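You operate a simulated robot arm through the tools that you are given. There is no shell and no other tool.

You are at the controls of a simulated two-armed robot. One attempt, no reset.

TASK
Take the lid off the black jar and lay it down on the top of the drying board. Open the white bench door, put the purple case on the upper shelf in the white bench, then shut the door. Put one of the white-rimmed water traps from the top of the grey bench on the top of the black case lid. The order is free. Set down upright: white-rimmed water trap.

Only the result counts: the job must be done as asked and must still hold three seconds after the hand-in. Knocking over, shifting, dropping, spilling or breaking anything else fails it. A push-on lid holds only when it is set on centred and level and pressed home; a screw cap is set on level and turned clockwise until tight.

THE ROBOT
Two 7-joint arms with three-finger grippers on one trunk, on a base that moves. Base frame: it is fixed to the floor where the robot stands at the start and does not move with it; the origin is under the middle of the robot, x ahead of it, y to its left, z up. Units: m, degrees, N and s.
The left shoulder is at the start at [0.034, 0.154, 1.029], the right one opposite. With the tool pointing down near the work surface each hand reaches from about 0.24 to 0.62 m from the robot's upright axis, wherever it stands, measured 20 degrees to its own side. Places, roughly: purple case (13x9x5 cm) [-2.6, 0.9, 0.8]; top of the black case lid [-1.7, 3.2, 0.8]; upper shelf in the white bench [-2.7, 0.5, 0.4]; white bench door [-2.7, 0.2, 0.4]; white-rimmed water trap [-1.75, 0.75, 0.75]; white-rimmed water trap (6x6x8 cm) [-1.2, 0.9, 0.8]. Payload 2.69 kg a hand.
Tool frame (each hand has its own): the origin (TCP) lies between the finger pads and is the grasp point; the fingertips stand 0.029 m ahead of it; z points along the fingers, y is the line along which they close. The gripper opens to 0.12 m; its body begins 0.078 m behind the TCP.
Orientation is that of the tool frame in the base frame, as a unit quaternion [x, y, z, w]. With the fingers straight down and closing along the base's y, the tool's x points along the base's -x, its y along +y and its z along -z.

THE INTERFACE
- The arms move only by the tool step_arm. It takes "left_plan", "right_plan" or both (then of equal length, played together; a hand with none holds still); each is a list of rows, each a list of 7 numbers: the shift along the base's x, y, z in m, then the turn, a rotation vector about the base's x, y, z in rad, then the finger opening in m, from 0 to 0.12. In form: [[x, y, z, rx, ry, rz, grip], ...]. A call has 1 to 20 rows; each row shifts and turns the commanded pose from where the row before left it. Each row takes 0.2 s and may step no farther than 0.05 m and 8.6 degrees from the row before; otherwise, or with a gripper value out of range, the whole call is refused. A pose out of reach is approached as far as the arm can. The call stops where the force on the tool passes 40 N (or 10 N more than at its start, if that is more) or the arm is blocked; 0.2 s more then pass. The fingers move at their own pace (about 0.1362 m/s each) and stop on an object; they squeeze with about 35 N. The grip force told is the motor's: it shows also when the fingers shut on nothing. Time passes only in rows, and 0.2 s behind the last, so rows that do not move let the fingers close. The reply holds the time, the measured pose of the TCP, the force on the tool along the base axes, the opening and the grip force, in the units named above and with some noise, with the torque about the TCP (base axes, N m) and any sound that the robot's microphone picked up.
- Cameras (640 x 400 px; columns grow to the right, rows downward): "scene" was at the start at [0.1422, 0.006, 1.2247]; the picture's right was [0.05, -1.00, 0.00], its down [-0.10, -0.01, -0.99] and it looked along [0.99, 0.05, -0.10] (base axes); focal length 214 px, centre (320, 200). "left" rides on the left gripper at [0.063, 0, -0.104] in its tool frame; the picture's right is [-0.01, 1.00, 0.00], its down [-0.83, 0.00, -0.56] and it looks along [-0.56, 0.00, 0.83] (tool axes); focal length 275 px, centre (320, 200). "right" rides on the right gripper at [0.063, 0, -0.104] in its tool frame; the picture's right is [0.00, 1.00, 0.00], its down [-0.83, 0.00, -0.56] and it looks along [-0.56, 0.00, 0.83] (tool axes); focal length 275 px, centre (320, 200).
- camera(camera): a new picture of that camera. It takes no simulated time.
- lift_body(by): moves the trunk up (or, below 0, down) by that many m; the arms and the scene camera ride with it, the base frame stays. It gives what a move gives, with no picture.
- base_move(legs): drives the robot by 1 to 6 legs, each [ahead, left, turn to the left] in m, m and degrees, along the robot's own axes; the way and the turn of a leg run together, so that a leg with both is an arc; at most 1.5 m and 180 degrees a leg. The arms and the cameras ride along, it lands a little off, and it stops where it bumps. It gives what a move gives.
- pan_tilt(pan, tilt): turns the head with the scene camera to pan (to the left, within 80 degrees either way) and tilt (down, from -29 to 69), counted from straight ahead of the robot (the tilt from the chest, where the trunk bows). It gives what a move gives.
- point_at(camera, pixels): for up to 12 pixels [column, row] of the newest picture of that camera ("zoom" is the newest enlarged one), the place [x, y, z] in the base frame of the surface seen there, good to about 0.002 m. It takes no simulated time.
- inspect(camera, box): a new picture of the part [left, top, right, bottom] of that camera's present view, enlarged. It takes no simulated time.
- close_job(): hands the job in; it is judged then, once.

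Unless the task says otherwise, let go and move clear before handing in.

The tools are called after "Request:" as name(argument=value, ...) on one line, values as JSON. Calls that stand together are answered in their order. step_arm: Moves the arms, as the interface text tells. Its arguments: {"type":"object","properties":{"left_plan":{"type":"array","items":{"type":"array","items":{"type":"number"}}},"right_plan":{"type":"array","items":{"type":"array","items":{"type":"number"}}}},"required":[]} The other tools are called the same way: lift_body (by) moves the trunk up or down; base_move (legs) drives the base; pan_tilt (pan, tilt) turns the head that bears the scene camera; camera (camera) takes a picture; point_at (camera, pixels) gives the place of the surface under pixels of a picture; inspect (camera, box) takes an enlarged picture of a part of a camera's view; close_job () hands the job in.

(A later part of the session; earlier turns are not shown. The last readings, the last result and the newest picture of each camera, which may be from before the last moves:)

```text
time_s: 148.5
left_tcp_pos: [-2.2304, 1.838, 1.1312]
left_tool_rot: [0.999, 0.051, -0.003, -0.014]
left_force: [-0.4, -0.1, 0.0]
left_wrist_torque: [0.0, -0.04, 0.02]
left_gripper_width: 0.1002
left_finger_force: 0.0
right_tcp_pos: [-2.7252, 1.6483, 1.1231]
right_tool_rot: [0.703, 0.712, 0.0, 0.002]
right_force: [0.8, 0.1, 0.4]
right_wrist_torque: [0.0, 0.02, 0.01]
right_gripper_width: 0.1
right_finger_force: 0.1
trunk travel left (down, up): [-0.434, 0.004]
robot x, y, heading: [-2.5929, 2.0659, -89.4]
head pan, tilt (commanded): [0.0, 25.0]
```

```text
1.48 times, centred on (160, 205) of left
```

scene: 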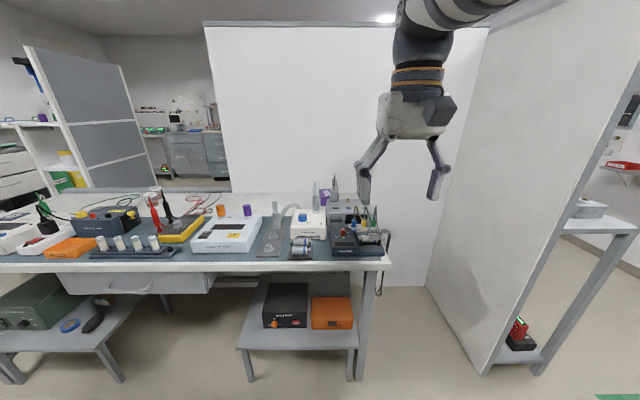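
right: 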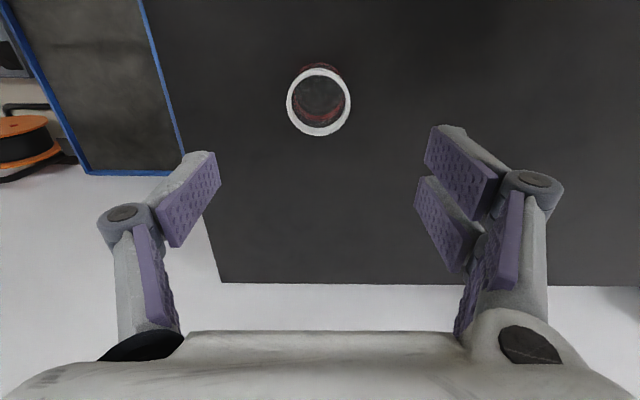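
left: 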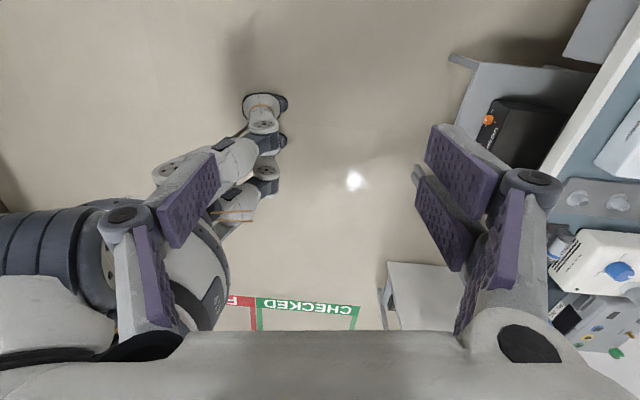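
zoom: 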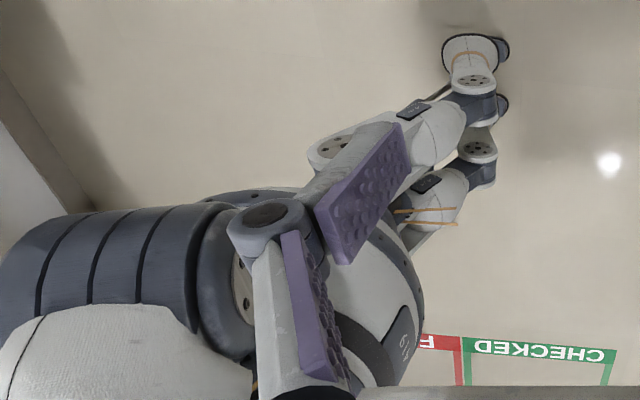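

My body is slim (foot at (−2.47, 2.02), about ±0.18 m), so I would fit. Before picking the case I should study the white bench, since that decides how to grip it. I'll turn the left wrist back and look west for a short way around.

Request:
step_arm(left_plan=[[0, 0, 0, 0, 0, 0.149, 0.1], [0, 0, 0, 0, 0, 0.149, 0.1], [0, 0, 0, 0, 0, 0.149, 0.1], [0, 0, 0, 0, 0, 0.149, 0.1], [0, 0, 0, 0, 0, 0.149, 0.1], [0, 0, 0, 0, 0, 0.149, 0.1], [0, 0, 0, 0, 0, 0.149, 0.1], [0, 0, 0, 0, 0, 0.149, 0.1], [0, 0, 0, 0, 0, 0.149, 0.1], [0, 0, 0, 0, 0, 0.149, 0.1]])

Request:
pan_tilt(pan=-70, tilt=20)

Request:
camera(camera="scene")

Request:
point_at(camera="scene", pixels=[[100, 200], [200, 300], [250, 250], [150, 250], [300, 250], [50, 250]])

```text
time_s: 150.7
left_tcp_pos: [-2.2317, 1.8376, 1.1306]
left_tool_rot: [0.7, 0.714, -0.009, -0.011]
left_force: [0.1, 0.2, 0.3]
left_wrist_torque: [0.0, 0.04, -0.01]
left_gripper_width: 0.1002
left_finger_force: 0.1
right_tcp_pos: [-2.7238, 1.6477, 1.1235]
right_tool_rot: [0.701, 0.713, 0.0, 0.001]
right_force: [-0.2, -0.6, 0.1]
right_wrist_torque: [0.0, -0.01, -0.01]
right_gripper_width: 0.0998
right_finger_force: 0.1
trunk travel left (down, up): [-0.434, 0.004]
robot x, y, heading: [-2.5932, 2.0656, -89.5]
head pan, tilt (commanded): [0.0, 25.0]
```

```text
time_s: 152.1
left_tcp_pos: [-2.2324, 1.8381, 1.13]
left_tool_rot: [0.7, 0.714, -0.01, -0.011]
left_force: [-0.1, -0.2, 0.2]
left_wrist_torque: [0.03, 0.04, -0.03]
left_gripper_width: 0.1
left_finger_force: 0.0
right_tcp_pos: [-2.7243, 1.6485, 1.1223]
right_tool_rot: [0.702, 0.713, 0.0, 0.001]
right_force: [0.0, 0.3, 0.1]
right_wrist_torque: [0.03, 0.01, 0.02]
right_gripper_width: 0.0997
right_finger_force: 0.0
trunk travel left (down, up): [-0.434, 0.004]
robot x, y, heading: [-2.5976, 2.0624, -89.1]
head pan, tilt (commanded): [-70.0, 20.0]
```

```text
taken
```

scene: 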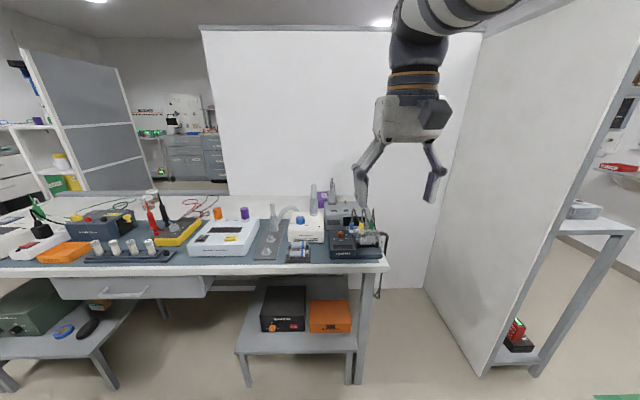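

```text
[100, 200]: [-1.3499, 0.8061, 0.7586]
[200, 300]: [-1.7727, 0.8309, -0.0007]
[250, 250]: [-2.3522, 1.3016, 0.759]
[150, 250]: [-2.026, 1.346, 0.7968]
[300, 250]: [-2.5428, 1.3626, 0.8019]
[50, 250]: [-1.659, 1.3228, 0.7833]
```

The head can't pan right past my raised right forearm; I'll turn the body instead to look west.

Request:
pan_tilt(pan=0, tilt=15)

Request:
base_move(legs=[[0, 0, -65]])

Request:
camera(camera="scene")

Request:
point_at(camera="scene", pixels=[[100, 200], [200, 300], [250, 250], [150, 250], [300, 250], [50, 250]])

```text
time_s: 153.5
left_tcp_pos: [-2.2331, 1.837, 1.1297]
left_tool_rot: [0.701, 0.713, -0.009, -0.012]
left_force: [0.1, -0.9, -0.6]
left_wrist_torque: [0.01, -0.03, 0.04]
left_gripper_width: 0.1002
left_finger_force: 0.0
right_tcp_pos: [-2.7243, 1.6481, 1.1226]
right_tool_rot: [0.701, 0.713, -0.001, 0.001]
right_force: [0.0, -0.6, 0.2]
right_wrist_torque: [0.0, 0.03, -0.01]
right_gripper_width: 0.0999
right_finger_force: 0.0
trunk travel left (down, up): [-0.434, 0.004]
robot x, y, heading: [-2.5958, 2.0665, -89.2]
head pan, tilt (commanded): [0.0, 15.0]
```

```text
time_s: 156.7
left_tcp_pos: [-2.6458, 1.6382, 1.1304]
left_tool_rot: [0.973, 0.231, -0.001, -0.014]
left_force: [-0.7, 0.8, -0.1]
left_wrist_torque: [0.0, 0.01, -0.03]
left_gripper_width: 0.1002
left_finger_force: 0.1
right_tcp_pos: [-3.0288, 2.0018, 1.1224]
right_tool_rot: [0.973, 0.23, -0.001, 0.001]
right_force: [-0.2, 0.3, 0.1]
right_wrist_torque: [0.04, 0.0, 0.0]
right_gripper_width: 0.0998
right_finger_force: 0.1
trunk travel left (down, up): [-0.434, 0.004]
robot x, y, heading: [-2.5963, 2.0686, -153.6]
head pan, tilt (commanded): [0.0, 15.0]
```

```text
taken
```

scene: 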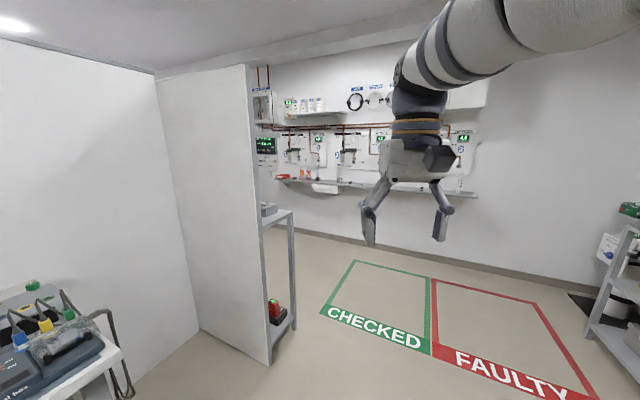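

```text
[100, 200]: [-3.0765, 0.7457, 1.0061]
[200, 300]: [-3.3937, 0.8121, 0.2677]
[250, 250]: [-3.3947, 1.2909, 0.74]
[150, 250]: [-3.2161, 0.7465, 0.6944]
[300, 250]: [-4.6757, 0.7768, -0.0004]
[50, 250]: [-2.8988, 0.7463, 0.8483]
```

There's open floor west of the rack (e.g. (300, 250) → (−4.68, 0.78)), so I can likely go around the west side. I'll measure the rack's far corner.

Request:
point_at(camera="scene", pixels=[[292, 215], [292, 310], [270, 360], [275, 220], [330, 185], [300, 235], [340, 230], [310, 260]])

Request:
base_move(legs=[[0, 0, -28], [1.4, 0, 0], [0, 0, 70]])

Request:
camera(camera="scene")

```text
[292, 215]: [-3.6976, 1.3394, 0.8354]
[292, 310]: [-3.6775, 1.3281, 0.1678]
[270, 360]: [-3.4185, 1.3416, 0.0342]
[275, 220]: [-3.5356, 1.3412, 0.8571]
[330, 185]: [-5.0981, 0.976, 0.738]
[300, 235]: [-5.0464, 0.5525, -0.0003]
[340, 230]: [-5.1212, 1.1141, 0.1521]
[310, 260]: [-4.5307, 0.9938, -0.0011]
```

```text
time_s: 168.1
left_tcp_pos: [-3.717, 1.7668, 1.129]
left_tool_rot: [0.818, 0.576, -0.006, -0.013]
left_force: [-1.1, 0.0, -0.3]
left_wrist_torque: [0.01, -0.01, -0.02]
left_gripper_width: 0.0999
left_finger_force: 0.1
right_tcp_pos: [-4.2442, 1.7657, 1.1222]
right_tool_rot: [0.819, 0.574, 0.0, 0.0]
right_force: [1.1, 0.9, 0.3]
right_wrist_torque: [0.0, 0.0, 0.0]
right_gripper_width: 0.0999
right_finger_force: 0.0
trunk travel left (down, up): [-0.434, 0.004]
robot x, y, heading: [-3.9714, 2.1135, -110.5]
head pan, tilt (commanded): [0.0, 15.0]
```

```text
taken
```

scene: 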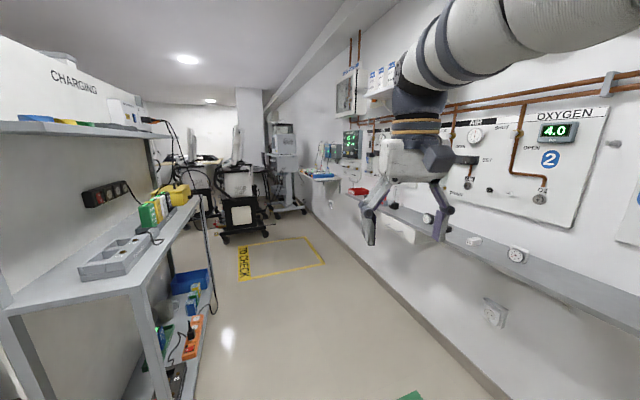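

The western passage is open: CHARGING rack on the left, wall shelf on the right, a TO CHECK square and trolleys farther on. I'll measure clearances.

Request:
point_at(camera="scene", pixels=[[190, 205], [155, 330], [235, 240], [270, 232], [305, 205], [200, 300], [400, 220], [350, 200], [240, 275], [215, 260], [470, 250], [325, 178]])

Request:
inspect(camera="scene", box=[130, 100, 350, 290])

```text
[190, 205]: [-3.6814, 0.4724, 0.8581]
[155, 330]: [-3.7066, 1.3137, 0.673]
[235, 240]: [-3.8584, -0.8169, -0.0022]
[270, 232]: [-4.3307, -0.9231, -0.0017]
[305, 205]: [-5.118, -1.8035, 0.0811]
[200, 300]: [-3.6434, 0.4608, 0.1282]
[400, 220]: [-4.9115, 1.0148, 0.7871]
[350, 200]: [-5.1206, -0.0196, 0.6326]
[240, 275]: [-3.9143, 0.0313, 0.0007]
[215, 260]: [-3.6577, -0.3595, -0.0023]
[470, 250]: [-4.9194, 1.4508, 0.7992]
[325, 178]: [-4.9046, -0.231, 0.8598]
```

```text
2.11 times, centred on (240, 195) of scene
```

zoom: 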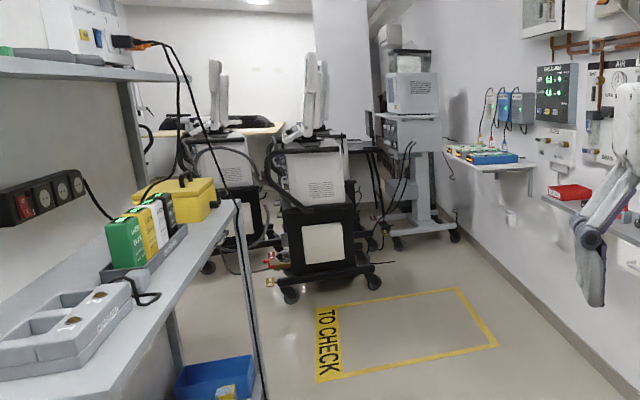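

The passage between rack (x≈−3.70) and wall shelf (x≈−4.91) is wide enough. Driving down it along x≈−4.3.

Request:
base_move(legs=[[1.15, 0.075, 0], [0, 0, 20.5], [1.05, 0, 0]])

Request:
camera(camera="scene")

```text
time_s: 180.0
left_tcp_pos: [-3.9146, -0.2601, 1.1299]
left_tool_rot: [0.704, 0.71, -0.009, -0.011]
left_force: [0.6, 0.4, -0.5]
left_wrist_torque: [0.0, 0.01, -0.01]
left_gripper_width: 0.1
left_finger_force: 0.1
right_tcp_pos: [-4.4095, -0.4429, 1.1224]
right_tool_rot: [0.706, 0.709, 0.0, 0.001]
right_force: [0.5, -0.6, 0.7]
right_wrist_torque: [-0.01, 0.0, -0.04]
right_gripper_width: 0.1
right_finger_force: 0.0
trunk travel left (down, up): [-0.434, 0.004]
robot x, y, heading: [-4.2793, -0.0275, -89.8]
head pan, tilt (commanded): [0.0, 15.0]
```

```text
taken
```

scene: 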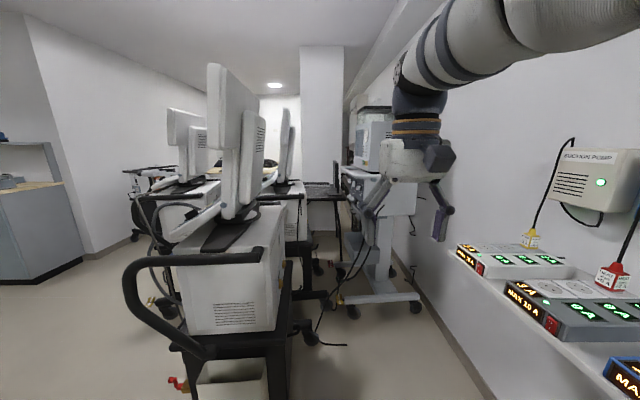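

A trolley stands ahead; I'll check its nearest points before turning east.

Request:
point_at(camera="scene", pixels=[[140, 290], [255, 255], [230, 330], [170, 320], [240, 390], [300, 330], [380, 310], [20, 240], [215, 120]])

```text
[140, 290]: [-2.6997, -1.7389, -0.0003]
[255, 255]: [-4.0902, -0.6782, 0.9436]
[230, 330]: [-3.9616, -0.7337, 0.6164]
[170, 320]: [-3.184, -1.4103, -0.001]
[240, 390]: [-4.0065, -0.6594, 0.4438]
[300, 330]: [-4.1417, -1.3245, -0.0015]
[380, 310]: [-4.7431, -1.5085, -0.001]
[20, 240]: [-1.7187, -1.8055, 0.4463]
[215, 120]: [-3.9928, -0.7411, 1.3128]
```

Request:
base_move(legs=[[-0.15, 0, 0], [0, 0, 80]])

Request:
camera(camera="scene")

```text
time_s: 184.9
left_tcp_pos: [-3.9846, 0.4402, 1.1294]
left_tool_rot: [0.078, 0.997, -0.014, -0.003]
left_force: [0.8, 0.1, 0.2]
left_wrist_torque: [0.01, -0.03, -0.03]
left_gripper_width: 0.1001
left_finger_force: 0.0
right_tcp_pos: [-3.8842, -0.0779, 1.1222]
right_tool_rot: [0.08, 0.997, 0.0, 0.001]
right_force: [0.8, 0.3, 1.1]
right_wrist_torque: [-0.03, -0.02, 0.0]
right_gripper_width: 0.1002
right_finger_force: 0.1
trunk travel left (down, up): [-0.434, 0.004]
robot x, y, heading: [-4.2768, 0.1219, -9.5]
head pan, tilt (commanded): [0.0, 15.0]
```

```text
taken
```

scene: 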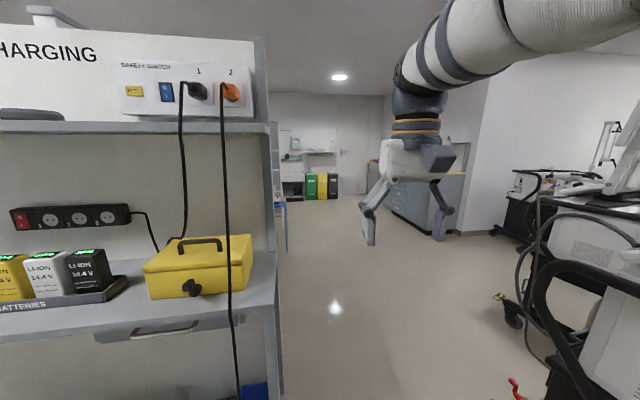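

Request:
point_at(camera="scene", pixels=[[545, 265], [530, 230], [560, 340], [515, 180], [515, 385], [280, 330], [285, 235], [270, 180], [620, 280], [505, 300]])

```text
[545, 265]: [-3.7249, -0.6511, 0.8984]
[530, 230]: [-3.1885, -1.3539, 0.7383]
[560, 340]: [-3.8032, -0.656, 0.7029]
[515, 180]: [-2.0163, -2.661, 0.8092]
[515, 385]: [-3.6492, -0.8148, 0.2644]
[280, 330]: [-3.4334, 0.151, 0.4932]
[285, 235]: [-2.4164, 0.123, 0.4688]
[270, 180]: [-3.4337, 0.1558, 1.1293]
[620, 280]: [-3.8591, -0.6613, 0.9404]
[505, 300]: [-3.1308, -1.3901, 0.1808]
```

White bench's front is near y≈0.12 and trolley fronts are at y≈−0.65, so the corridor is narrow; I'll pull the left hand inward before driving east.

Request:
step_arm(left_plan=[[0.0223, -0.0362, 0, 0, 0, 0, 0.1], [0.0223, -0.0362, 0, 0, 0, 0, 0.1], [0.0223, -0.0362, 0, 0, 0, 0, 0.1], [0.0223, -0.0362, 0, 0, 0, 0, 0.1], [0.0223, -0.0362, 0, 0, 0, 0, 0.1]])

Request:
camera(camera="scene")

```text
time_s: 186.1
left_tcp_pos: [-3.8623, 0.2681, 1.1369]
left_tool_rot: [0.079, 0.997, -0.012, 0.003]
left_force: [-0.3, 0.0, 0.6]
left_wrist_torque: [0.02, -0.01, -0.02]
left_gripper_width: 0.0999
left_finger_force: 0.0
left hand out of reach, approached as far as the arm can: row 1, 2
right_tcp_pos: [-3.8865, -0.0778, 1.1259]
right_tool_rot: [0.08, 0.997, 0.0, 0.003]
right_force: [0.0, 0.5, -1.4]
right_wrist_torque: [0.02, 0.03, 0.0]
right_gripper_width: 0.1002
right_finger_force: 0.0
trunk travel left (down, up): [-0.434, 0.004]
robot x, y, heading: [-4.2789, 0.1241, -9.4]
head pan, tilt (commanded): [0.0, 15.0]
```

```text
taken
```

scene: 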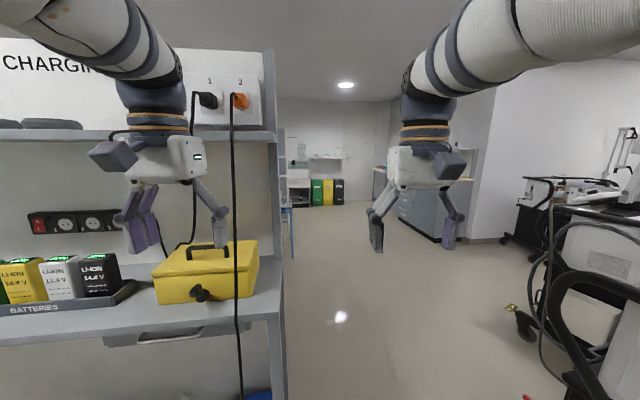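

Both hands are now symmetrical in front. I'll align to heading 0, shift to the middle lane y≈−0.27, and drive east past the rack and trolleys.

Request:
base_move(legs=[[0, 0, 9.4], [0, -0.39, 0], [1.0, 0, 0]])

Request:
camera(camera="scene")

```text
time_s: 195.1
left_tcp_pos: [-2.9016, -0.0607, 1.1312]
left_tool_rot: [-0.003, 1.0, -0.014, -0.002]
left_force: [-0.5, -0.3, 0.7]
left_wrist_torque: [0.02, 0.0, 0.01]
left_gripper_width: 0.1002
left_finger_force: 0.1
right_tcp_pos: [-2.8689, -0.407, 1.1215]
right_tool_rot: [-0.001, 1.0, -0.001, 0.001]
right_force: [0.6, -0.3, 0.6]
right_wrist_torque: [0.02, 0.03, -0.02]
right_gripper_width: 0.1003
right_finger_force: 0.0
trunk travel left (down, up): [-0.434, 0.004]
robot x, y, heading: [-3.284, -0.2711, 0.1]
head pan, tilt (commanded): [0.0, 15.0]
```

```text
taken
```

scene: 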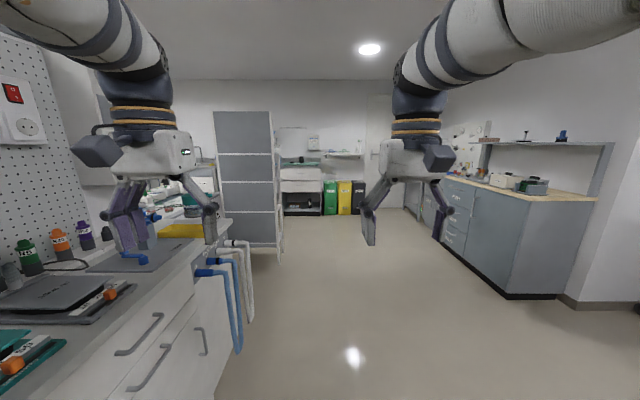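

The white bench is on my left with drawers and a door (handle at (202, 340)); hoses hang at its far end (235, 300). I'll zoom and measure.

Request:
inspect(camera="scene", box=[60, 210, 300, 400])

Request:
point_at(camera="scene", pixels=[[140, 335], [150, 370], [202, 340], [190, 370], [195, 290], [220, 340], [160, 290], [230, 300], [248, 290], [215, 265], [130, 300], [180, 380]])

```text
2.11 times, centred on (180, 305) of scene
```

zoom: 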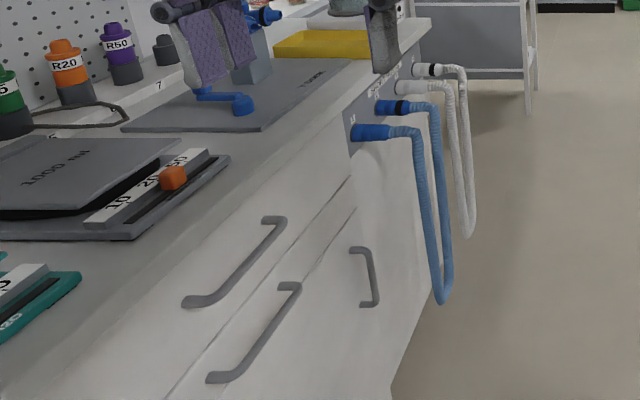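

```text
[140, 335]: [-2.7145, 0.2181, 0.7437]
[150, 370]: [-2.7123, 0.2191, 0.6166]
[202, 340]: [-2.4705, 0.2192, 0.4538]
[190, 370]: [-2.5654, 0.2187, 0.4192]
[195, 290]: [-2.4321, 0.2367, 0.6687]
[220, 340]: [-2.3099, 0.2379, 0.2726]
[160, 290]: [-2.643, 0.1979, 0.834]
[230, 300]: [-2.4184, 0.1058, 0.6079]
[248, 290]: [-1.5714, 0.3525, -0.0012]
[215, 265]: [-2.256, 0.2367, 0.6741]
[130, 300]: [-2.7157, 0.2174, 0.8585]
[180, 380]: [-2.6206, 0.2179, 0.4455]
```

The door's vertical handle is at (−2.47, 0.22, 0.45), hinge presumably on the west side, with two drawers above (z≈0.55–0.83). Blue hoses hang at about (−2.42, 0.11, 0.6) close by. I'll face the bench from (−2.65, −0.6).

Request:
base_move(legs=[[0.62, -0.35, 0], [0, 0, 90]])

Request:
pan_tilt(pan=0, tilt=35)

Request:
camera(camera="scene")

```text
time_s: 202.7
left_tcp_pos: [-2.8755, -0.2331, 1.1318]
left_tool_rot: [-0.703, 0.711, -0.011, 0.009]
left_force: [-0.5, 0.9, -0.5]
left_wrist_torque: [0.0, 0.01, 0.02]
left_gripper_width: 0.0997
left_finger_force: 0.1
right_tcp_pos: [-2.5279, -0.2081, 1.1223]
right_tool_rot: [-0.703, 0.712, 0.001, 0.0]
right_force: [-0.9, 0.0, -0.6]
right_wrist_torque: [-0.01, -0.01, 0.02]
right_gripper_width: 0.1
right_finger_force: 0.2
trunk travel left (down, up): [-0.434, 0.004]
robot x, y, heading: [-2.6698, -0.6217, 88.9]
head pan, tilt (commanded): [0.0, 15.0]
```

```text
time_s: 203.6
left_tcp_pos: [-2.8752, -0.2331, 1.1318]
left_tool_rot: [-0.704, 0.71, -0.011, 0.009]
left_force: [-0.9, -0.3, -0.3]
left_wrist_torque: [0.01, -0.02, 0.01]
left_gripper_width: 0.1002
left_finger_force: 0.1
right_tcp_pos: [-2.5278, -0.2074, 1.122]
right_tool_rot: [-0.702, 0.713, 0.001, 0.001]
right_force: [0.1, -0.5, 0.1]
right_wrist_torque: [0.02, 0.01, 0.03]
right_gripper_width: 0.1
right_finger_force: 0.0
trunk travel left (down, up): [-0.434, 0.004]
robot x, y, heading: [-2.6698, -0.6236, 88.6]
head pan, tilt (commanded): [0.0, 35.0]
```

```text
taken
```

scene: 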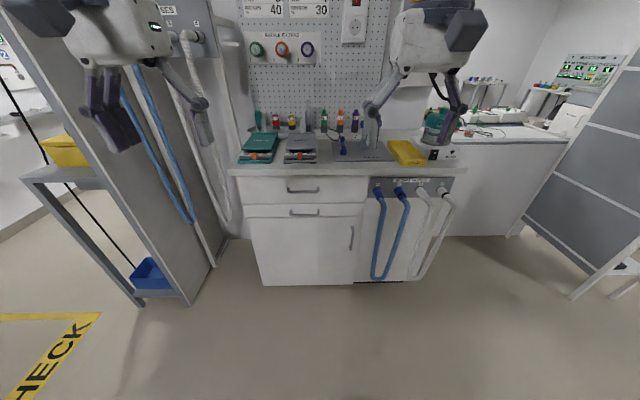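

Request:
inspect(camera="scene", box=[225, 165, 475, 300])

Request:
point_at(camera="scene", pixels=[[352, 227], [352, 238], [352, 249], [248, 250], [355, 260], [300, 250], [248, 220], [300, 218], [376, 260], [376, 200], [385, 280], [300, 285]])

```text
2.56 times, centred on (350, 232) of scene
```

zoom: 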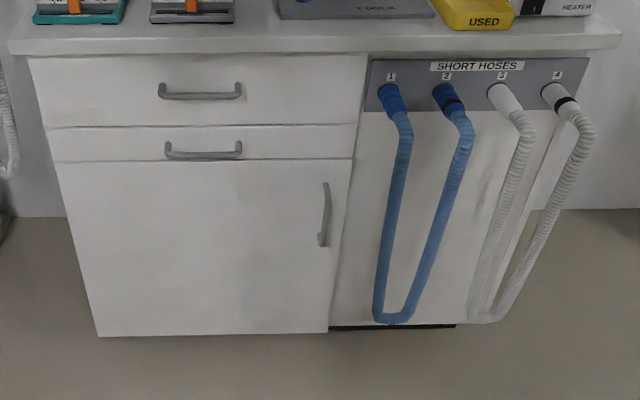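

```text
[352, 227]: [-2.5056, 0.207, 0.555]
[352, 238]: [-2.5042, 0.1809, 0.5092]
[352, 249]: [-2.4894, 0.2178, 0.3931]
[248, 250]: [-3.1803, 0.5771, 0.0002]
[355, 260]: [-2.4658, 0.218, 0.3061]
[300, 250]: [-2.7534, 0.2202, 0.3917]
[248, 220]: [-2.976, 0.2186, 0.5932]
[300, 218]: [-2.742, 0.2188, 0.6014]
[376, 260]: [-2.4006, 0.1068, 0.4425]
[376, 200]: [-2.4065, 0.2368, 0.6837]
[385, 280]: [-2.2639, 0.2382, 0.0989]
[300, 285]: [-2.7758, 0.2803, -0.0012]
```

The door (face y≈0.22, x −2.99…−2.45, z up to ≈0.62) has a vertical bar handle around (−2.505, 0.18, 0.5), about 10 cm left of the blue hose at x≈−2.40. I'll place myself at about (−2.45, −0.66), lower the trunk, and check the handle once more.

Request:
base_move(legs=[[-0.035, -0.22, 1.2]])

Request:
lift_body(by=-0.36)

Request:
pan_tilt(pan=0, tilt=25)

Request:
camera(camera="scene")

```text
time_s: 205.9
left_tcp_pos: [-2.6587, -0.2754, 1.132]
left_tool_rot: [0.71, -0.704, 0.01, -0.008]
left_force: [0.3, 0.2, 0.6]
left_wrist_torque: [0.0, 0.01, -0.01]
left_gripper_width: 0.1001
left_finger_force: 0.0
right_tcp_pos: [-2.3138, -0.2421, 1.1233]
right_tool_rot: [0.708, -0.706, -0.001, -0.001]
right_force: [-0.6, 0.1, 0.4]
right_wrist_torque: [0.0, 0.0, 0.0]
right_gripper_width: 0.1001
right_finger_force: 0.0
trunk travel left (down, up): [-0.434, 0.004]
robot x, y, heading: [-2.4484, -0.6576, 89.7]
head pan, tilt (commanded): [0.0, 35.0]
```

```text
time_s: 209.4
left_tcp_pos: [-2.6636, -0.2042, 0.5342]
left_tool_rot: [0.685, -0.665, 0.224, 0.196]
left_force: [-0.3, 0.2, 0.4]
left_wrist_torque: [0.01, 0.03, 0.02]
left_gripper_width: 0.0999
left_finger_force: 0.0
right_tcp_pos: [-2.3105, -0.1824, 0.5093]
right_tool_rot: [-0.674, 0.677, -0.204, -0.213]
right_force: [0.3, 0.9, -0.7]
right_wrist_torque: [0.02, -0.03, 0.02]
right_gripper_width: 0.0999
right_finger_force: 0.1
trunk travel left (down, up): [-0.074, 0.364]
robot x, y, heading: [-2.448, -0.6583, 89.9]
head pan, tilt (commanded): [0.0, 35.0]
```

```text
time_s: 210.1
left_tcp_pos: [-2.6645, -0.2064, 0.533]
left_tool_rot: [0.685, -0.665, 0.225, 0.197]
left_force: [-0.3, 0.2, 0.8]
left_wrist_torque: [-0.03, 0.0, 0.04]
left_gripper_width: 0.0999
left_finger_force: 0.1
right_tcp_pos: [-2.3113, -0.1827, 0.5073]
right_tool_rot: [-0.674, 0.677, -0.205, -0.212]
right_force: [0.0, 0.4, 0.4]
right_wrist_torque: [0.0, -0.03, 0.0]
right_gripper_width: 0.1002
right_finger_force: 0.0
trunk travel left (down, up): [-0.074, 0.364]
robot x, y, heading: [-2.4465, -0.6598, 90.0]
head pan, tilt (commanded): [0.0, 25.0]
```

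```text
taken
```

scene: 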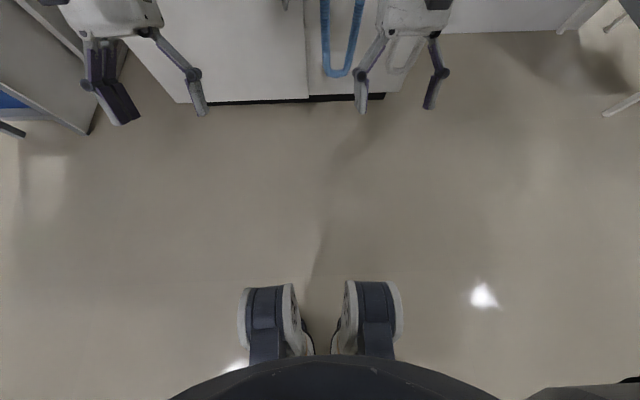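

Lowering the trunk made it bow forward about 35°: the hands are now at z≈0.52 tilted back, and the head looks steeply down. I'll raise the head's gaze to see the door again.

Request:
pan_tilt(pan=0, tilt=-15)

Request:
camera(camera="scene")

```text
time_s: 211.2
left_tcp_pos: [-2.6637, -0.2057, 0.5327]
left_tool_rot: [0.685, -0.664, 0.225, 0.197]
left_force: [1.1, 0.1, 0.6]
left_wrist_torque: [0.03, 0.0, 0.03]
left_gripper_width: 0.1002
left_finger_force: 0.1
right_tcp_pos: [-2.3115, -0.1824, 0.5082]
right_tool_rot: [-0.674, 0.677, -0.205, -0.213]
right_force: [0.0, -0.1, -0.7]
right_wrist_torque: [-0.03, -0.03, 0.01]
right_gripper_width: 0.0998
right_finger_force: 0.0
trunk travel left (down, up): [-0.074, 0.364]
robot x, y, heading: [-2.4441, -0.6614, 90.0]
head pan, tilt (commanded): [0.0, -15.0]
```

```text
taken
```

scene: 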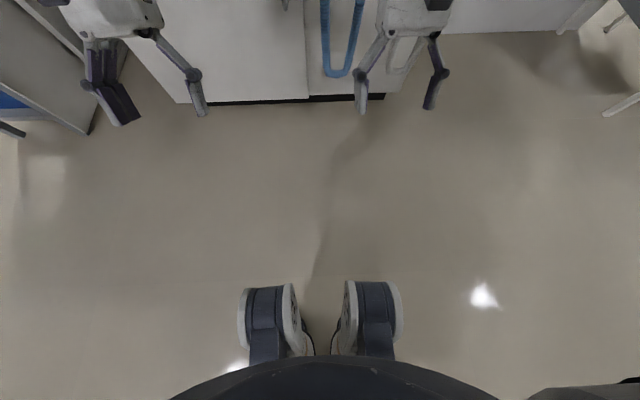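

The head didn't move (same picture), probably hemmed in by my forearms. I'll use the wrist cameras meanwhile.

Request:
camera(camera="left")

Request:
camera(camera="right")

Request:
point_at(camera="scene", pixels=[[280, 320], [270, 290], [375, 290], [285, 3], [340, 75], [330, 40], [250, 60], [60, 110], [220, 103]])

```text
taken
```

left: 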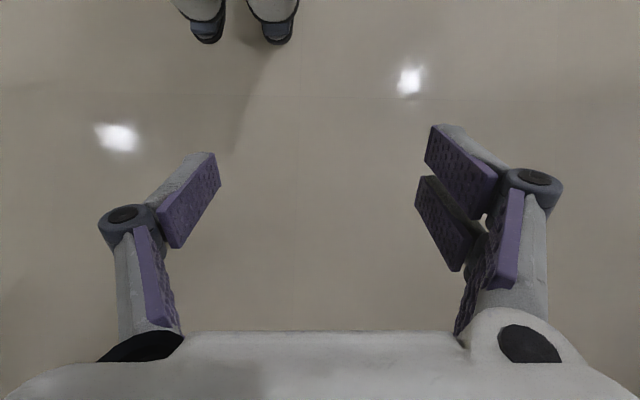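

```text
taken
```

right: 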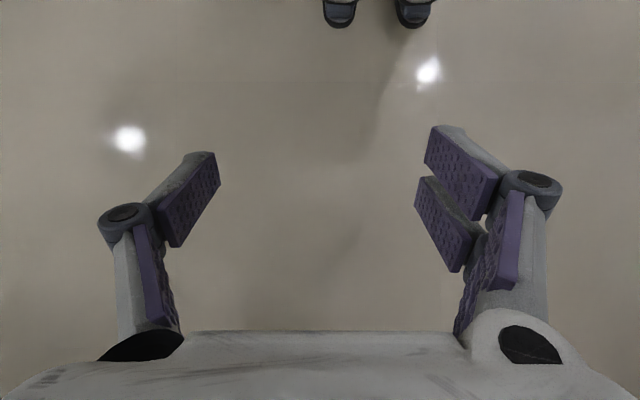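

```text
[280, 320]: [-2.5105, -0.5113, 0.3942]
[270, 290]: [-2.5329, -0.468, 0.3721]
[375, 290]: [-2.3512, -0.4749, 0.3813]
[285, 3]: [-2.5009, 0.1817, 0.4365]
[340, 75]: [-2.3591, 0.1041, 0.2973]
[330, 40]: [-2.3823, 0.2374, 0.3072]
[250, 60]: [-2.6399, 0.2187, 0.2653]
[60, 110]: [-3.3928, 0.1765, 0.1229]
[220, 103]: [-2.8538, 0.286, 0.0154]
```

From the scene, the handle bar's lower end is at (−2.501, 0.182, 0.437) and my knees are at y≈−0.46, clear of the door's swing. I'll now swing the left hand up to point horizontally at the handle, in two stages.

Request:
step_arm(left_plan=[[0.0106, 0.0157, -0.002, 0.145, 0, 0, 0.06], [0.0106, 0.0157, -0.002, 0.145, 0, 0, 0.06], [0.0106, 0.0157, -0.002, 0.145, 0, 0, 0.06], [0.0106, 0.0157, -0.002, 0.145, 0, 0, 0.06], [0.0106, 0.0157, -0.002, 0.145, 0, 0, 0.06], [0.0106, 0.0157, -0.002, 0.145, 0, 0, 0.06], [0.0106, 0.0157, -0.002, 0.145, 0, 0, 0.06], [0.0106, 0.0157, -0.002, 0.145, 0, 0, 0.06]])

Request:
camera(camera="left")

```text
time_s: 213.0
left_tcp_pos: [-2.6196, 0.016, 0.4697]
left_tool_rot: [0.69, -0.67, -0.18, -0.206]
left_force: [0.3, -0.1, -1.4]
left_wrist_torque: [0.02, 0.0, -0.02]
left_gripper_width: 0.0601
left_finger_force: 0.1
left hand out of reach, approached as far as the arm can: row 1, 2, 3, 4, 5, 6, 7
right_tcp_pos: [-2.3091, -0.1803, 0.5108]
right_tool_rot: [-0.673, 0.679, -0.2, -0.214]
right_force: [0.0, -0.1, -0.2]
right_wrist_torque: [0.03, 0.02, -0.01]
right_gripper_width: 0.0998
right_finger_force: 0.0
trunk travel left (down, up): [-0.074, 0.364]
robot x, y, heading: [-2.4467, -0.6588, 90.0]
head pan, tilt (commanded): [0.0, -15.0]
```

```text
taken
```

left: 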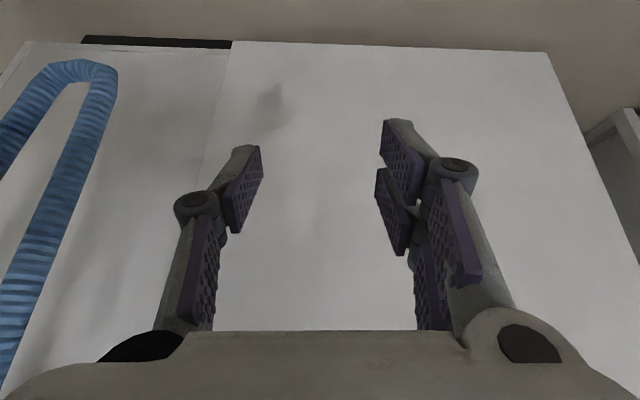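

The elbow can't fold that tightly, so the hand sits a little farther forward than commanded, but orientation is as asked. I'll finish the pitch while moving the command forward to (−2.505, 0.05, 0.5).

Request:
step_arm(left_plan=[[0.0106, 0.0186, -0.002, 0.1449, 0, 0, 0.06], [0.0106, 0.0186, -0.002, 0.1449, 0, 0, 0.06], [0.0106, 0.0186, -0.002, 0.1449, 0, 0, 0.06], [0.0106, 0.0186, -0.002, 0.1449, 0, 0, 0.06], [0.0106, 0.0186, -0.002, 0.1449, 0, 0, 0.06], [0.0106, 0.0186, -0.002, 0.1449, 0, 0, 0.06], [0.0106, 0.0186, -0.002, 0.1449, 0, 0, 0.06]])

Request:
camera(camera="left")

Request:
camera(camera="scene")

```text
time_s: 214.6
left_tcp_pos: [-2.6226, 0.1799, 0.5035]
left_tool_rot: [-0.577, 0.584, 0.393, 0.414]
left_force: [0.6, -0.1, -0.1]
left_wrist_torque: [-0.03, -0.06, -0.02]
left_gripper_width: 0.0596
left_finger_force: 0.0
left hand out of reach, approached as far as the arm can: row 3, 4, 5, 6, 7
right_tcp_pos: [-2.3136, -0.1836, 0.5068]
right_tool_rot: [0.677, -0.674, 0.209, 0.209]
right_force: [0.3, -1.1, 0.6]
right_wrist_torque: [-0.02, -0.01, -0.01]
right_gripper_width: 0.0999
right_finger_force: 0.1
trunk travel left (down, up): [-0.074, 0.364]
robot x, y, heading: [-2.4479, -0.6607, 89.9]
head pan, tilt (commanded): [0.0, -15.0]
```

```text
taken
```

left: 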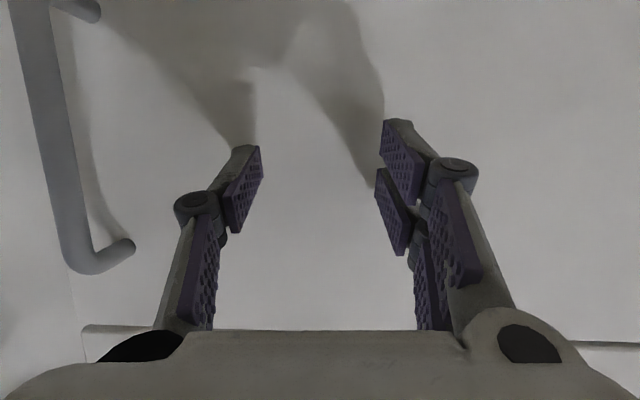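

```text
taken
```

scene: 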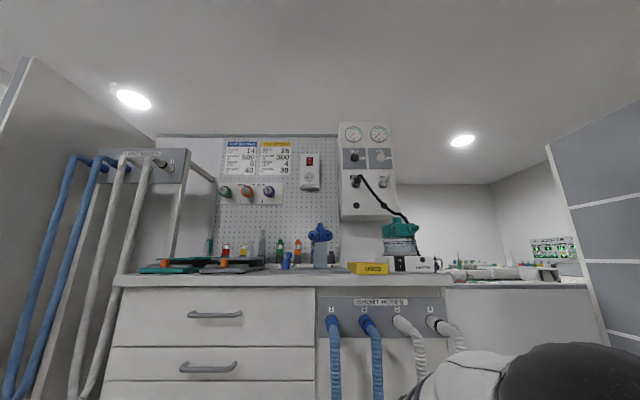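

The left fingertips came close to the door (y≈0.207) because nearer poses are unreachable; I'm standing too close. I'll back the base 0.16 m first, then shift 0.12 m right so the hand lines up with the handle.

Request:
base_move(legs=[[-0.16, 0, 0]])

Request:
base_move(legs=[[0, -0.12, 0]])

Request:
pan_tilt(pan=0, tilt=5)

Request:
camera(camera="scene")

Request:
camera(camera="left")

```text
time_s: 216.0
left_tcp_pos: [-2.6227, 0.0225, 0.5042]
left_tool_rot: [-0.577, 0.583, 0.393, 0.414]
left_force: [0.0, 1.1, 0.0]
left_wrist_torque: [-0.01, 0.0, 0.0]
left_gripper_width: 0.0598
left_finger_force: 0.0
right_tcp_pos: [-2.313, -0.3425, 0.5071]
right_tool_rot: [0.676, -0.675, 0.208, 0.21]
right_force: [0.1, -0.7, -0.1]
right_wrist_torque: [0.0, -0.03, 0.01]
right_gripper_width: 0.1001
right_finger_force: 0.1
trunk travel left (down, up): [-0.074, 0.364]
robot x, y, heading: [-2.4469, -0.8165, 89.9]
head pan, tilt (commanded): [0.0, -15.0]
```

```text
time_s: 217.6
left_tcp_pos: [-2.5038, 0.0223, 0.5022]
left_tool_rot: [-0.577, 0.584, 0.392, 0.415]
left_force: [1.0, 0.2, -0.1]
left_wrist_torque: [0.01, -0.01, 0.04]
left_gripper_width: 0.0598
left_finger_force: 0.1
right_tcp_pos: [-2.1948, -0.344, 0.5069]
right_tool_rot: [0.677, -0.674, 0.208, 0.209]
right_force: [-0.5, 0.0, 0.0]
right_wrist_torque: [0.02, 0.03, 0.02]
right_gripper_width: 0.1001
right_finger_force: 0.0
trunk travel left (down, up): [-0.074, 0.364]
robot x, y, heading: [-2.3255, -0.8194, 89.7]
head pan, tilt (commanded): [0.0, -15.0]
```

```text
time_s: 218.4
left_tcp_pos: [-2.5046, 0.0225, 0.5038]
left_tool_rot: [-0.577, 0.583, 0.393, 0.414]
left_force: [-0.1, 0.1, -0.2]
left_wrist_torque: [-0.03, -0.01, 0.03]
left_gripper_width: 0.0597
left_finger_force: 0.0
right_tcp_pos: [-2.1933, -0.3422, 0.5072]
right_tool_rot: [0.677, -0.674, 0.209, 0.21]
right_force: [-0.3, 0.4, -0.5]
right_wrist_torque: [0.0, 0.02, 0.0]
right_gripper_width: 0.1001
right_finger_force: 0.1
trunk travel left (down, up): [-0.074, 0.364]
robot x, y, heading: [-2.3278, -0.8238, 89.7]
head pan, tilt (commanded): [0.0, 5.0]
```

```text
taken
```

scene: 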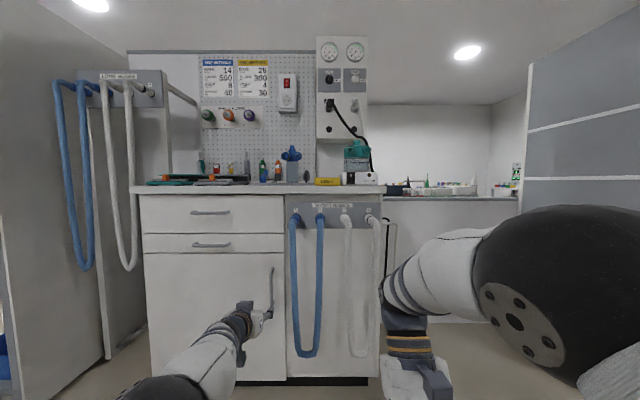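

```text
taken
```

left: 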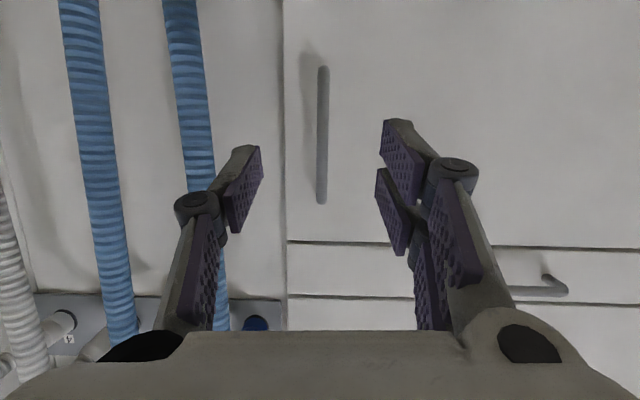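

The handle bar is in clear view at (322, 135), between the open fingers, with the blue hose off to the side at column ~190. I'll measure the bar and hose.

Request:
point_at(camera="left", pixels=[[322, 72], [322, 100], [322, 140], [322, 180], [321, 200], [190, 100], [203, 150], [222, 300], [400, 80], [287, 200], [300, 245]])

```text
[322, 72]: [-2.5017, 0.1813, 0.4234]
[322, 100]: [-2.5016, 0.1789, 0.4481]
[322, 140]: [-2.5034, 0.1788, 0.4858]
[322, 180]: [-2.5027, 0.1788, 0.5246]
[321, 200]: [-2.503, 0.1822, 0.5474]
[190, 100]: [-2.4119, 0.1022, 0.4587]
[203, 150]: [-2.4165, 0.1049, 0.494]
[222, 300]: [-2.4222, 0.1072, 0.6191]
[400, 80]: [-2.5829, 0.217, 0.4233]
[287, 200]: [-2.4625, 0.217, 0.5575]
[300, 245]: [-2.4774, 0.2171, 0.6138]
```

Handle bar: x≈−2.5025, centre y≈0.185, z 0.42–0.55; hose edge x≈−2.43. Before approaching I'll test with a small move how the command relates to the present pose.

Request:
step_arm(left_plan=[[-0.02, 0.0, 0.0, 0, 0, 0, 0.06]])

```text
time_s: 218.8
left_tcp_pos: [-2.5234, 0.0216, 0.5025]
left_tool_rot: [-0.577, 0.585, 0.392, 0.414]
left_force: [-0.6, 0.2, -0.3]
left_wrist_torque: [0.0, 0.03, -0.02]
left_gripper_width: 0.0599
left_finger_force: 0.1
right_tcp_pos: [-2.1934, -0.3416, 0.507]
right_tool_rot: [0.677, -0.674, 0.209, 0.209]
right_force: [-0.8, -0.1, -0.4]
right_wrist_torque: [-0.01, 0.02, 0.0]
right_gripper_width: 0.1003
right_finger_force: 0.0
trunk travel left (down, up): [-0.074, 0.364]
robot x, y, heading: [-2.3291, -0.8164, 90.0]
head pan, tilt (commanded): [0.0, 5.0]
```

The command now starts from the actual pose (+0.02 moved exactly). I'll re-centre on x=−2.505 and advance to y≈0.13.

Request:
step_arm(left_plan=[[0.0185, 0.02, -0.003, 0, 0, 0, 0.06], [0, 0.03, -0.004, 0, 0, 0, 0.06], [0, 0.03, -0.003, 0, 0, 0, 0.06], [0, 0.03, -0.003, 0, 0, 0, 0.06], [0, 0, 0, 0, 0, 0, 0.06]])

Request:
camera(camera="left")

```text
time_s: 220.0
left_tcp_pos: [-2.5078, 0.0414, 0.501]
left_tool_rot: [-0.577, 0.584, 0.393, 0.414]
left_force: [-0.5, -0.2, -1.0]
left_wrist_torque: [0.01, 0.02, -0.01]
left_gripper_width: 0.0601
left_finger_force: 0.1
left hand out of reach, approached as far as the arm can: row 2, 3, 4
right_tcp_pos: [-2.1935, -0.342, 0.5071]
right_tool_rot: [0.677, -0.673, 0.209, 0.21]
right_force: [-0.3, -0.2, -0.2]
right_wrist_torque: [0.01, -0.01, -0.01]
right_gripper_width: 0.1003
right_finger_force: 0.2
trunk travel left (down, up): [-0.074, 0.364]
robot x, y, heading: [-2.3266, -0.8198, 90.0]
head pan, tilt (commanded): [0.0, 5.0]
```

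```text
taken
```

left: 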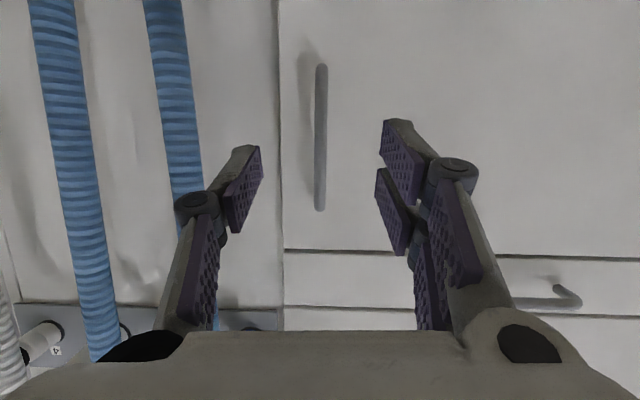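

The left arm is nearly straight here (reach limit at y≈0.04), so I'll carry the hand to the handle by creeping the base forward.

Request:
base_move(legs=[[0.1, 0, 0]])

Request:
camera(camera="left")

Request:
point_at(camera="left", pixels=[[325, 100], [325, 150], [325, 60], [420, 80], [240, 150]])

```text
time_s: 221.2
left_tcp_pos: [-2.5054, 0.1415, 0.5012]
left_tool_rot: [-0.577, 0.584, 0.393, 0.415]
left_force: [0.5, -0.6, -0.3]
left_wrist_torque: [0.0, -0.02, 0.01]
left_gripper_width: 0.0599
left_finger_force: 0.0
right_tcp_pos: [-2.1936, -0.2436, 0.5069]
right_tool_rot: [0.676, -0.675, 0.208, 0.21]
right_force: [-0.7, -0.1, 0.5]
right_wrist_torque: [0.02, 0.02, 0.03]
right_gripper_width: 0.0998
right_finger_force: 0.1
trunk travel left (down, up): [-0.074, 0.364]
robot x, y, heading: [-2.3278, -0.7209, 89.7]
head pan, tilt (commanded): [0.0, 5.0]
```

```text
taken
```

left: 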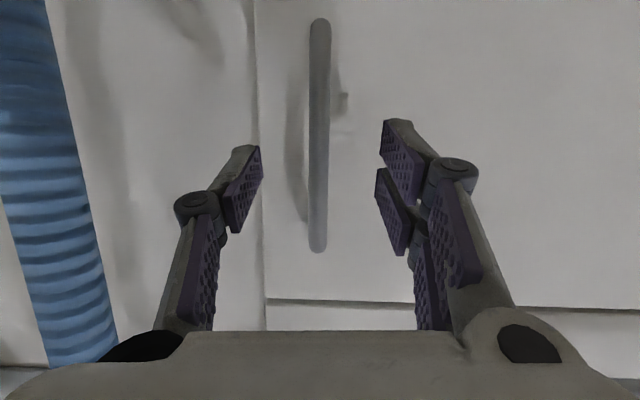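

```text
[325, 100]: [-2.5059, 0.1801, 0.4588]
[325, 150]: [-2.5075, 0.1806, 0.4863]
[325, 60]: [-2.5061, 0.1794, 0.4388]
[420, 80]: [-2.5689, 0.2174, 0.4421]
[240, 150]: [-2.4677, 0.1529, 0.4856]
```

Bar is centred at column ~320. A final 3.3 cm forward and then close on the bar.

Request:
base_move(legs=[[0.033, 0, 0]])

Request:
camera(camera="left")

```text
time_s: 222.0
left_tcp_pos: [-2.5058, 0.1737, 0.5009]
left_tool_rot: [-0.577, 0.585, 0.392, 0.415]
left_force: [-0.6, -0.6, 0.3]
left_wrist_torque: [-0.03, 0.01, 0.02]
left_gripper_width: 0.0603
left_finger_force: 0.1
right_tcp_pos: [-2.1926, -0.2108, 0.5072]
right_tool_rot: [0.677, -0.674, 0.209, 0.21]
right_force: [0.7, 0.1, 0.0]
right_wrist_torque: [-0.02, 0.0, 0.01]
right_gripper_width: 0.0999
right_finger_force: 0.0
trunk travel left (down, up): [-0.074, 0.364]
robot x, y, heading: [-2.3262, -0.6852, 89.8]
head pan, tilt (commanded): [0.0, 5.0]
```

```text
taken
```

left: 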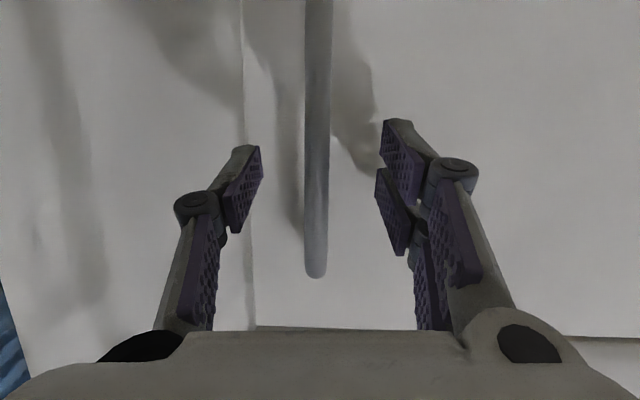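

The bar is between the pads. Closing the left fingers on it.

Request:
step_arm(left_plan=[[0, 0, 0, 0, 0, 0, 0.03], [0, 0, 0, 0, 0, 0, 0.0], [0, 0, 0, 0, 0, 0, 0.0]])

Request:
camera(camera="left")

```text
time_s: 222.8
left_tcp_pos: [-2.5034, 0.1744, 0.5]
left_tool_rot: [-0.576, 0.585, 0.392, 0.414]
left_force: [4.0, -0.8, -0.4]
left_wrist_torque: [-0.07, 1.07, -0.03]
left_gripper_width: 0.0116
left_finger_force: 38.0
right_tcp_pos: [-2.1916, -0.2112, 0.5065]
right_tool_rot: [0.676, -0.675, 0.208, 0.209]
right_force: [0.2, 0.4, -0.5]
right_wrist_torque: [0.01, 0.0, 0.0]
right_gripper_width: 0.1
right_finger_force: 0.0
trunk travel left (down, up): [-0.074, 0.364]
robot x, y, heading: [-2.3264, -0.6859, 89.9]
head pan, tilt (commanded): [0.0, 5.0]
```

```text
taken
```

left: 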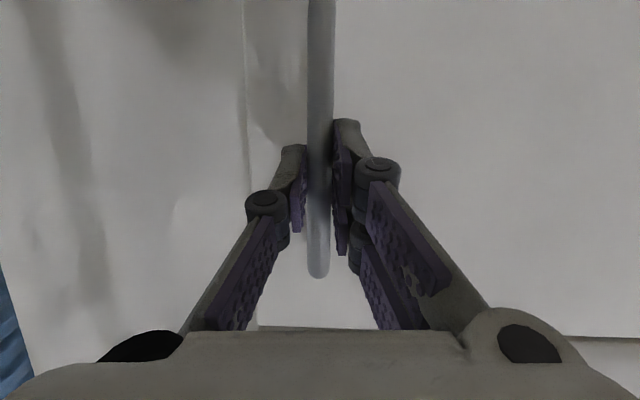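

The bar is gripped (11.6 mm, 38 N). I'll pull the door by backing the base along the handle's arc, a first 10°.

Request:
base_move(legs=[[-0.083, 0.015, 0]])

Request:
camera(camera="scene")

```text
time_s: 223.9
left_tcp_pos: [-2.5172, 0.0901, 0.5005]
left_tool_rot: [-0.575, 0.585, 0.392, 0.416]
left_force: [11.6, -3.5, -1.9]
left_wrist_torque: [0.03, 0.92, -0.16]
left_gripper_width: 0.0116
left_finger_force: 38.7
right_tcp_pos: [-2.208, -0.2951, 0.5072]
right_tool_rot: [0.676, -0.675, 0.208, 0.21]
right_force: [0.1, -0.2, -0.2]
right_wrist_torque: [0.01, -0.01, 0.0]
right_gripper_width: 0.1
right_finger_force: 0.1
trunk travel left (down, up): [-0.074, 0.364]
robot x, y, heading: [-2.3436, -0.7689, 89.7]
head pan, tilt (commanded): [0.0, 5.0]
```

```text
taken
```

scene: 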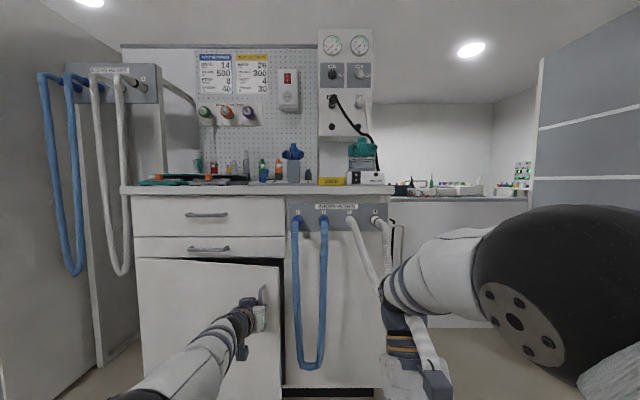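

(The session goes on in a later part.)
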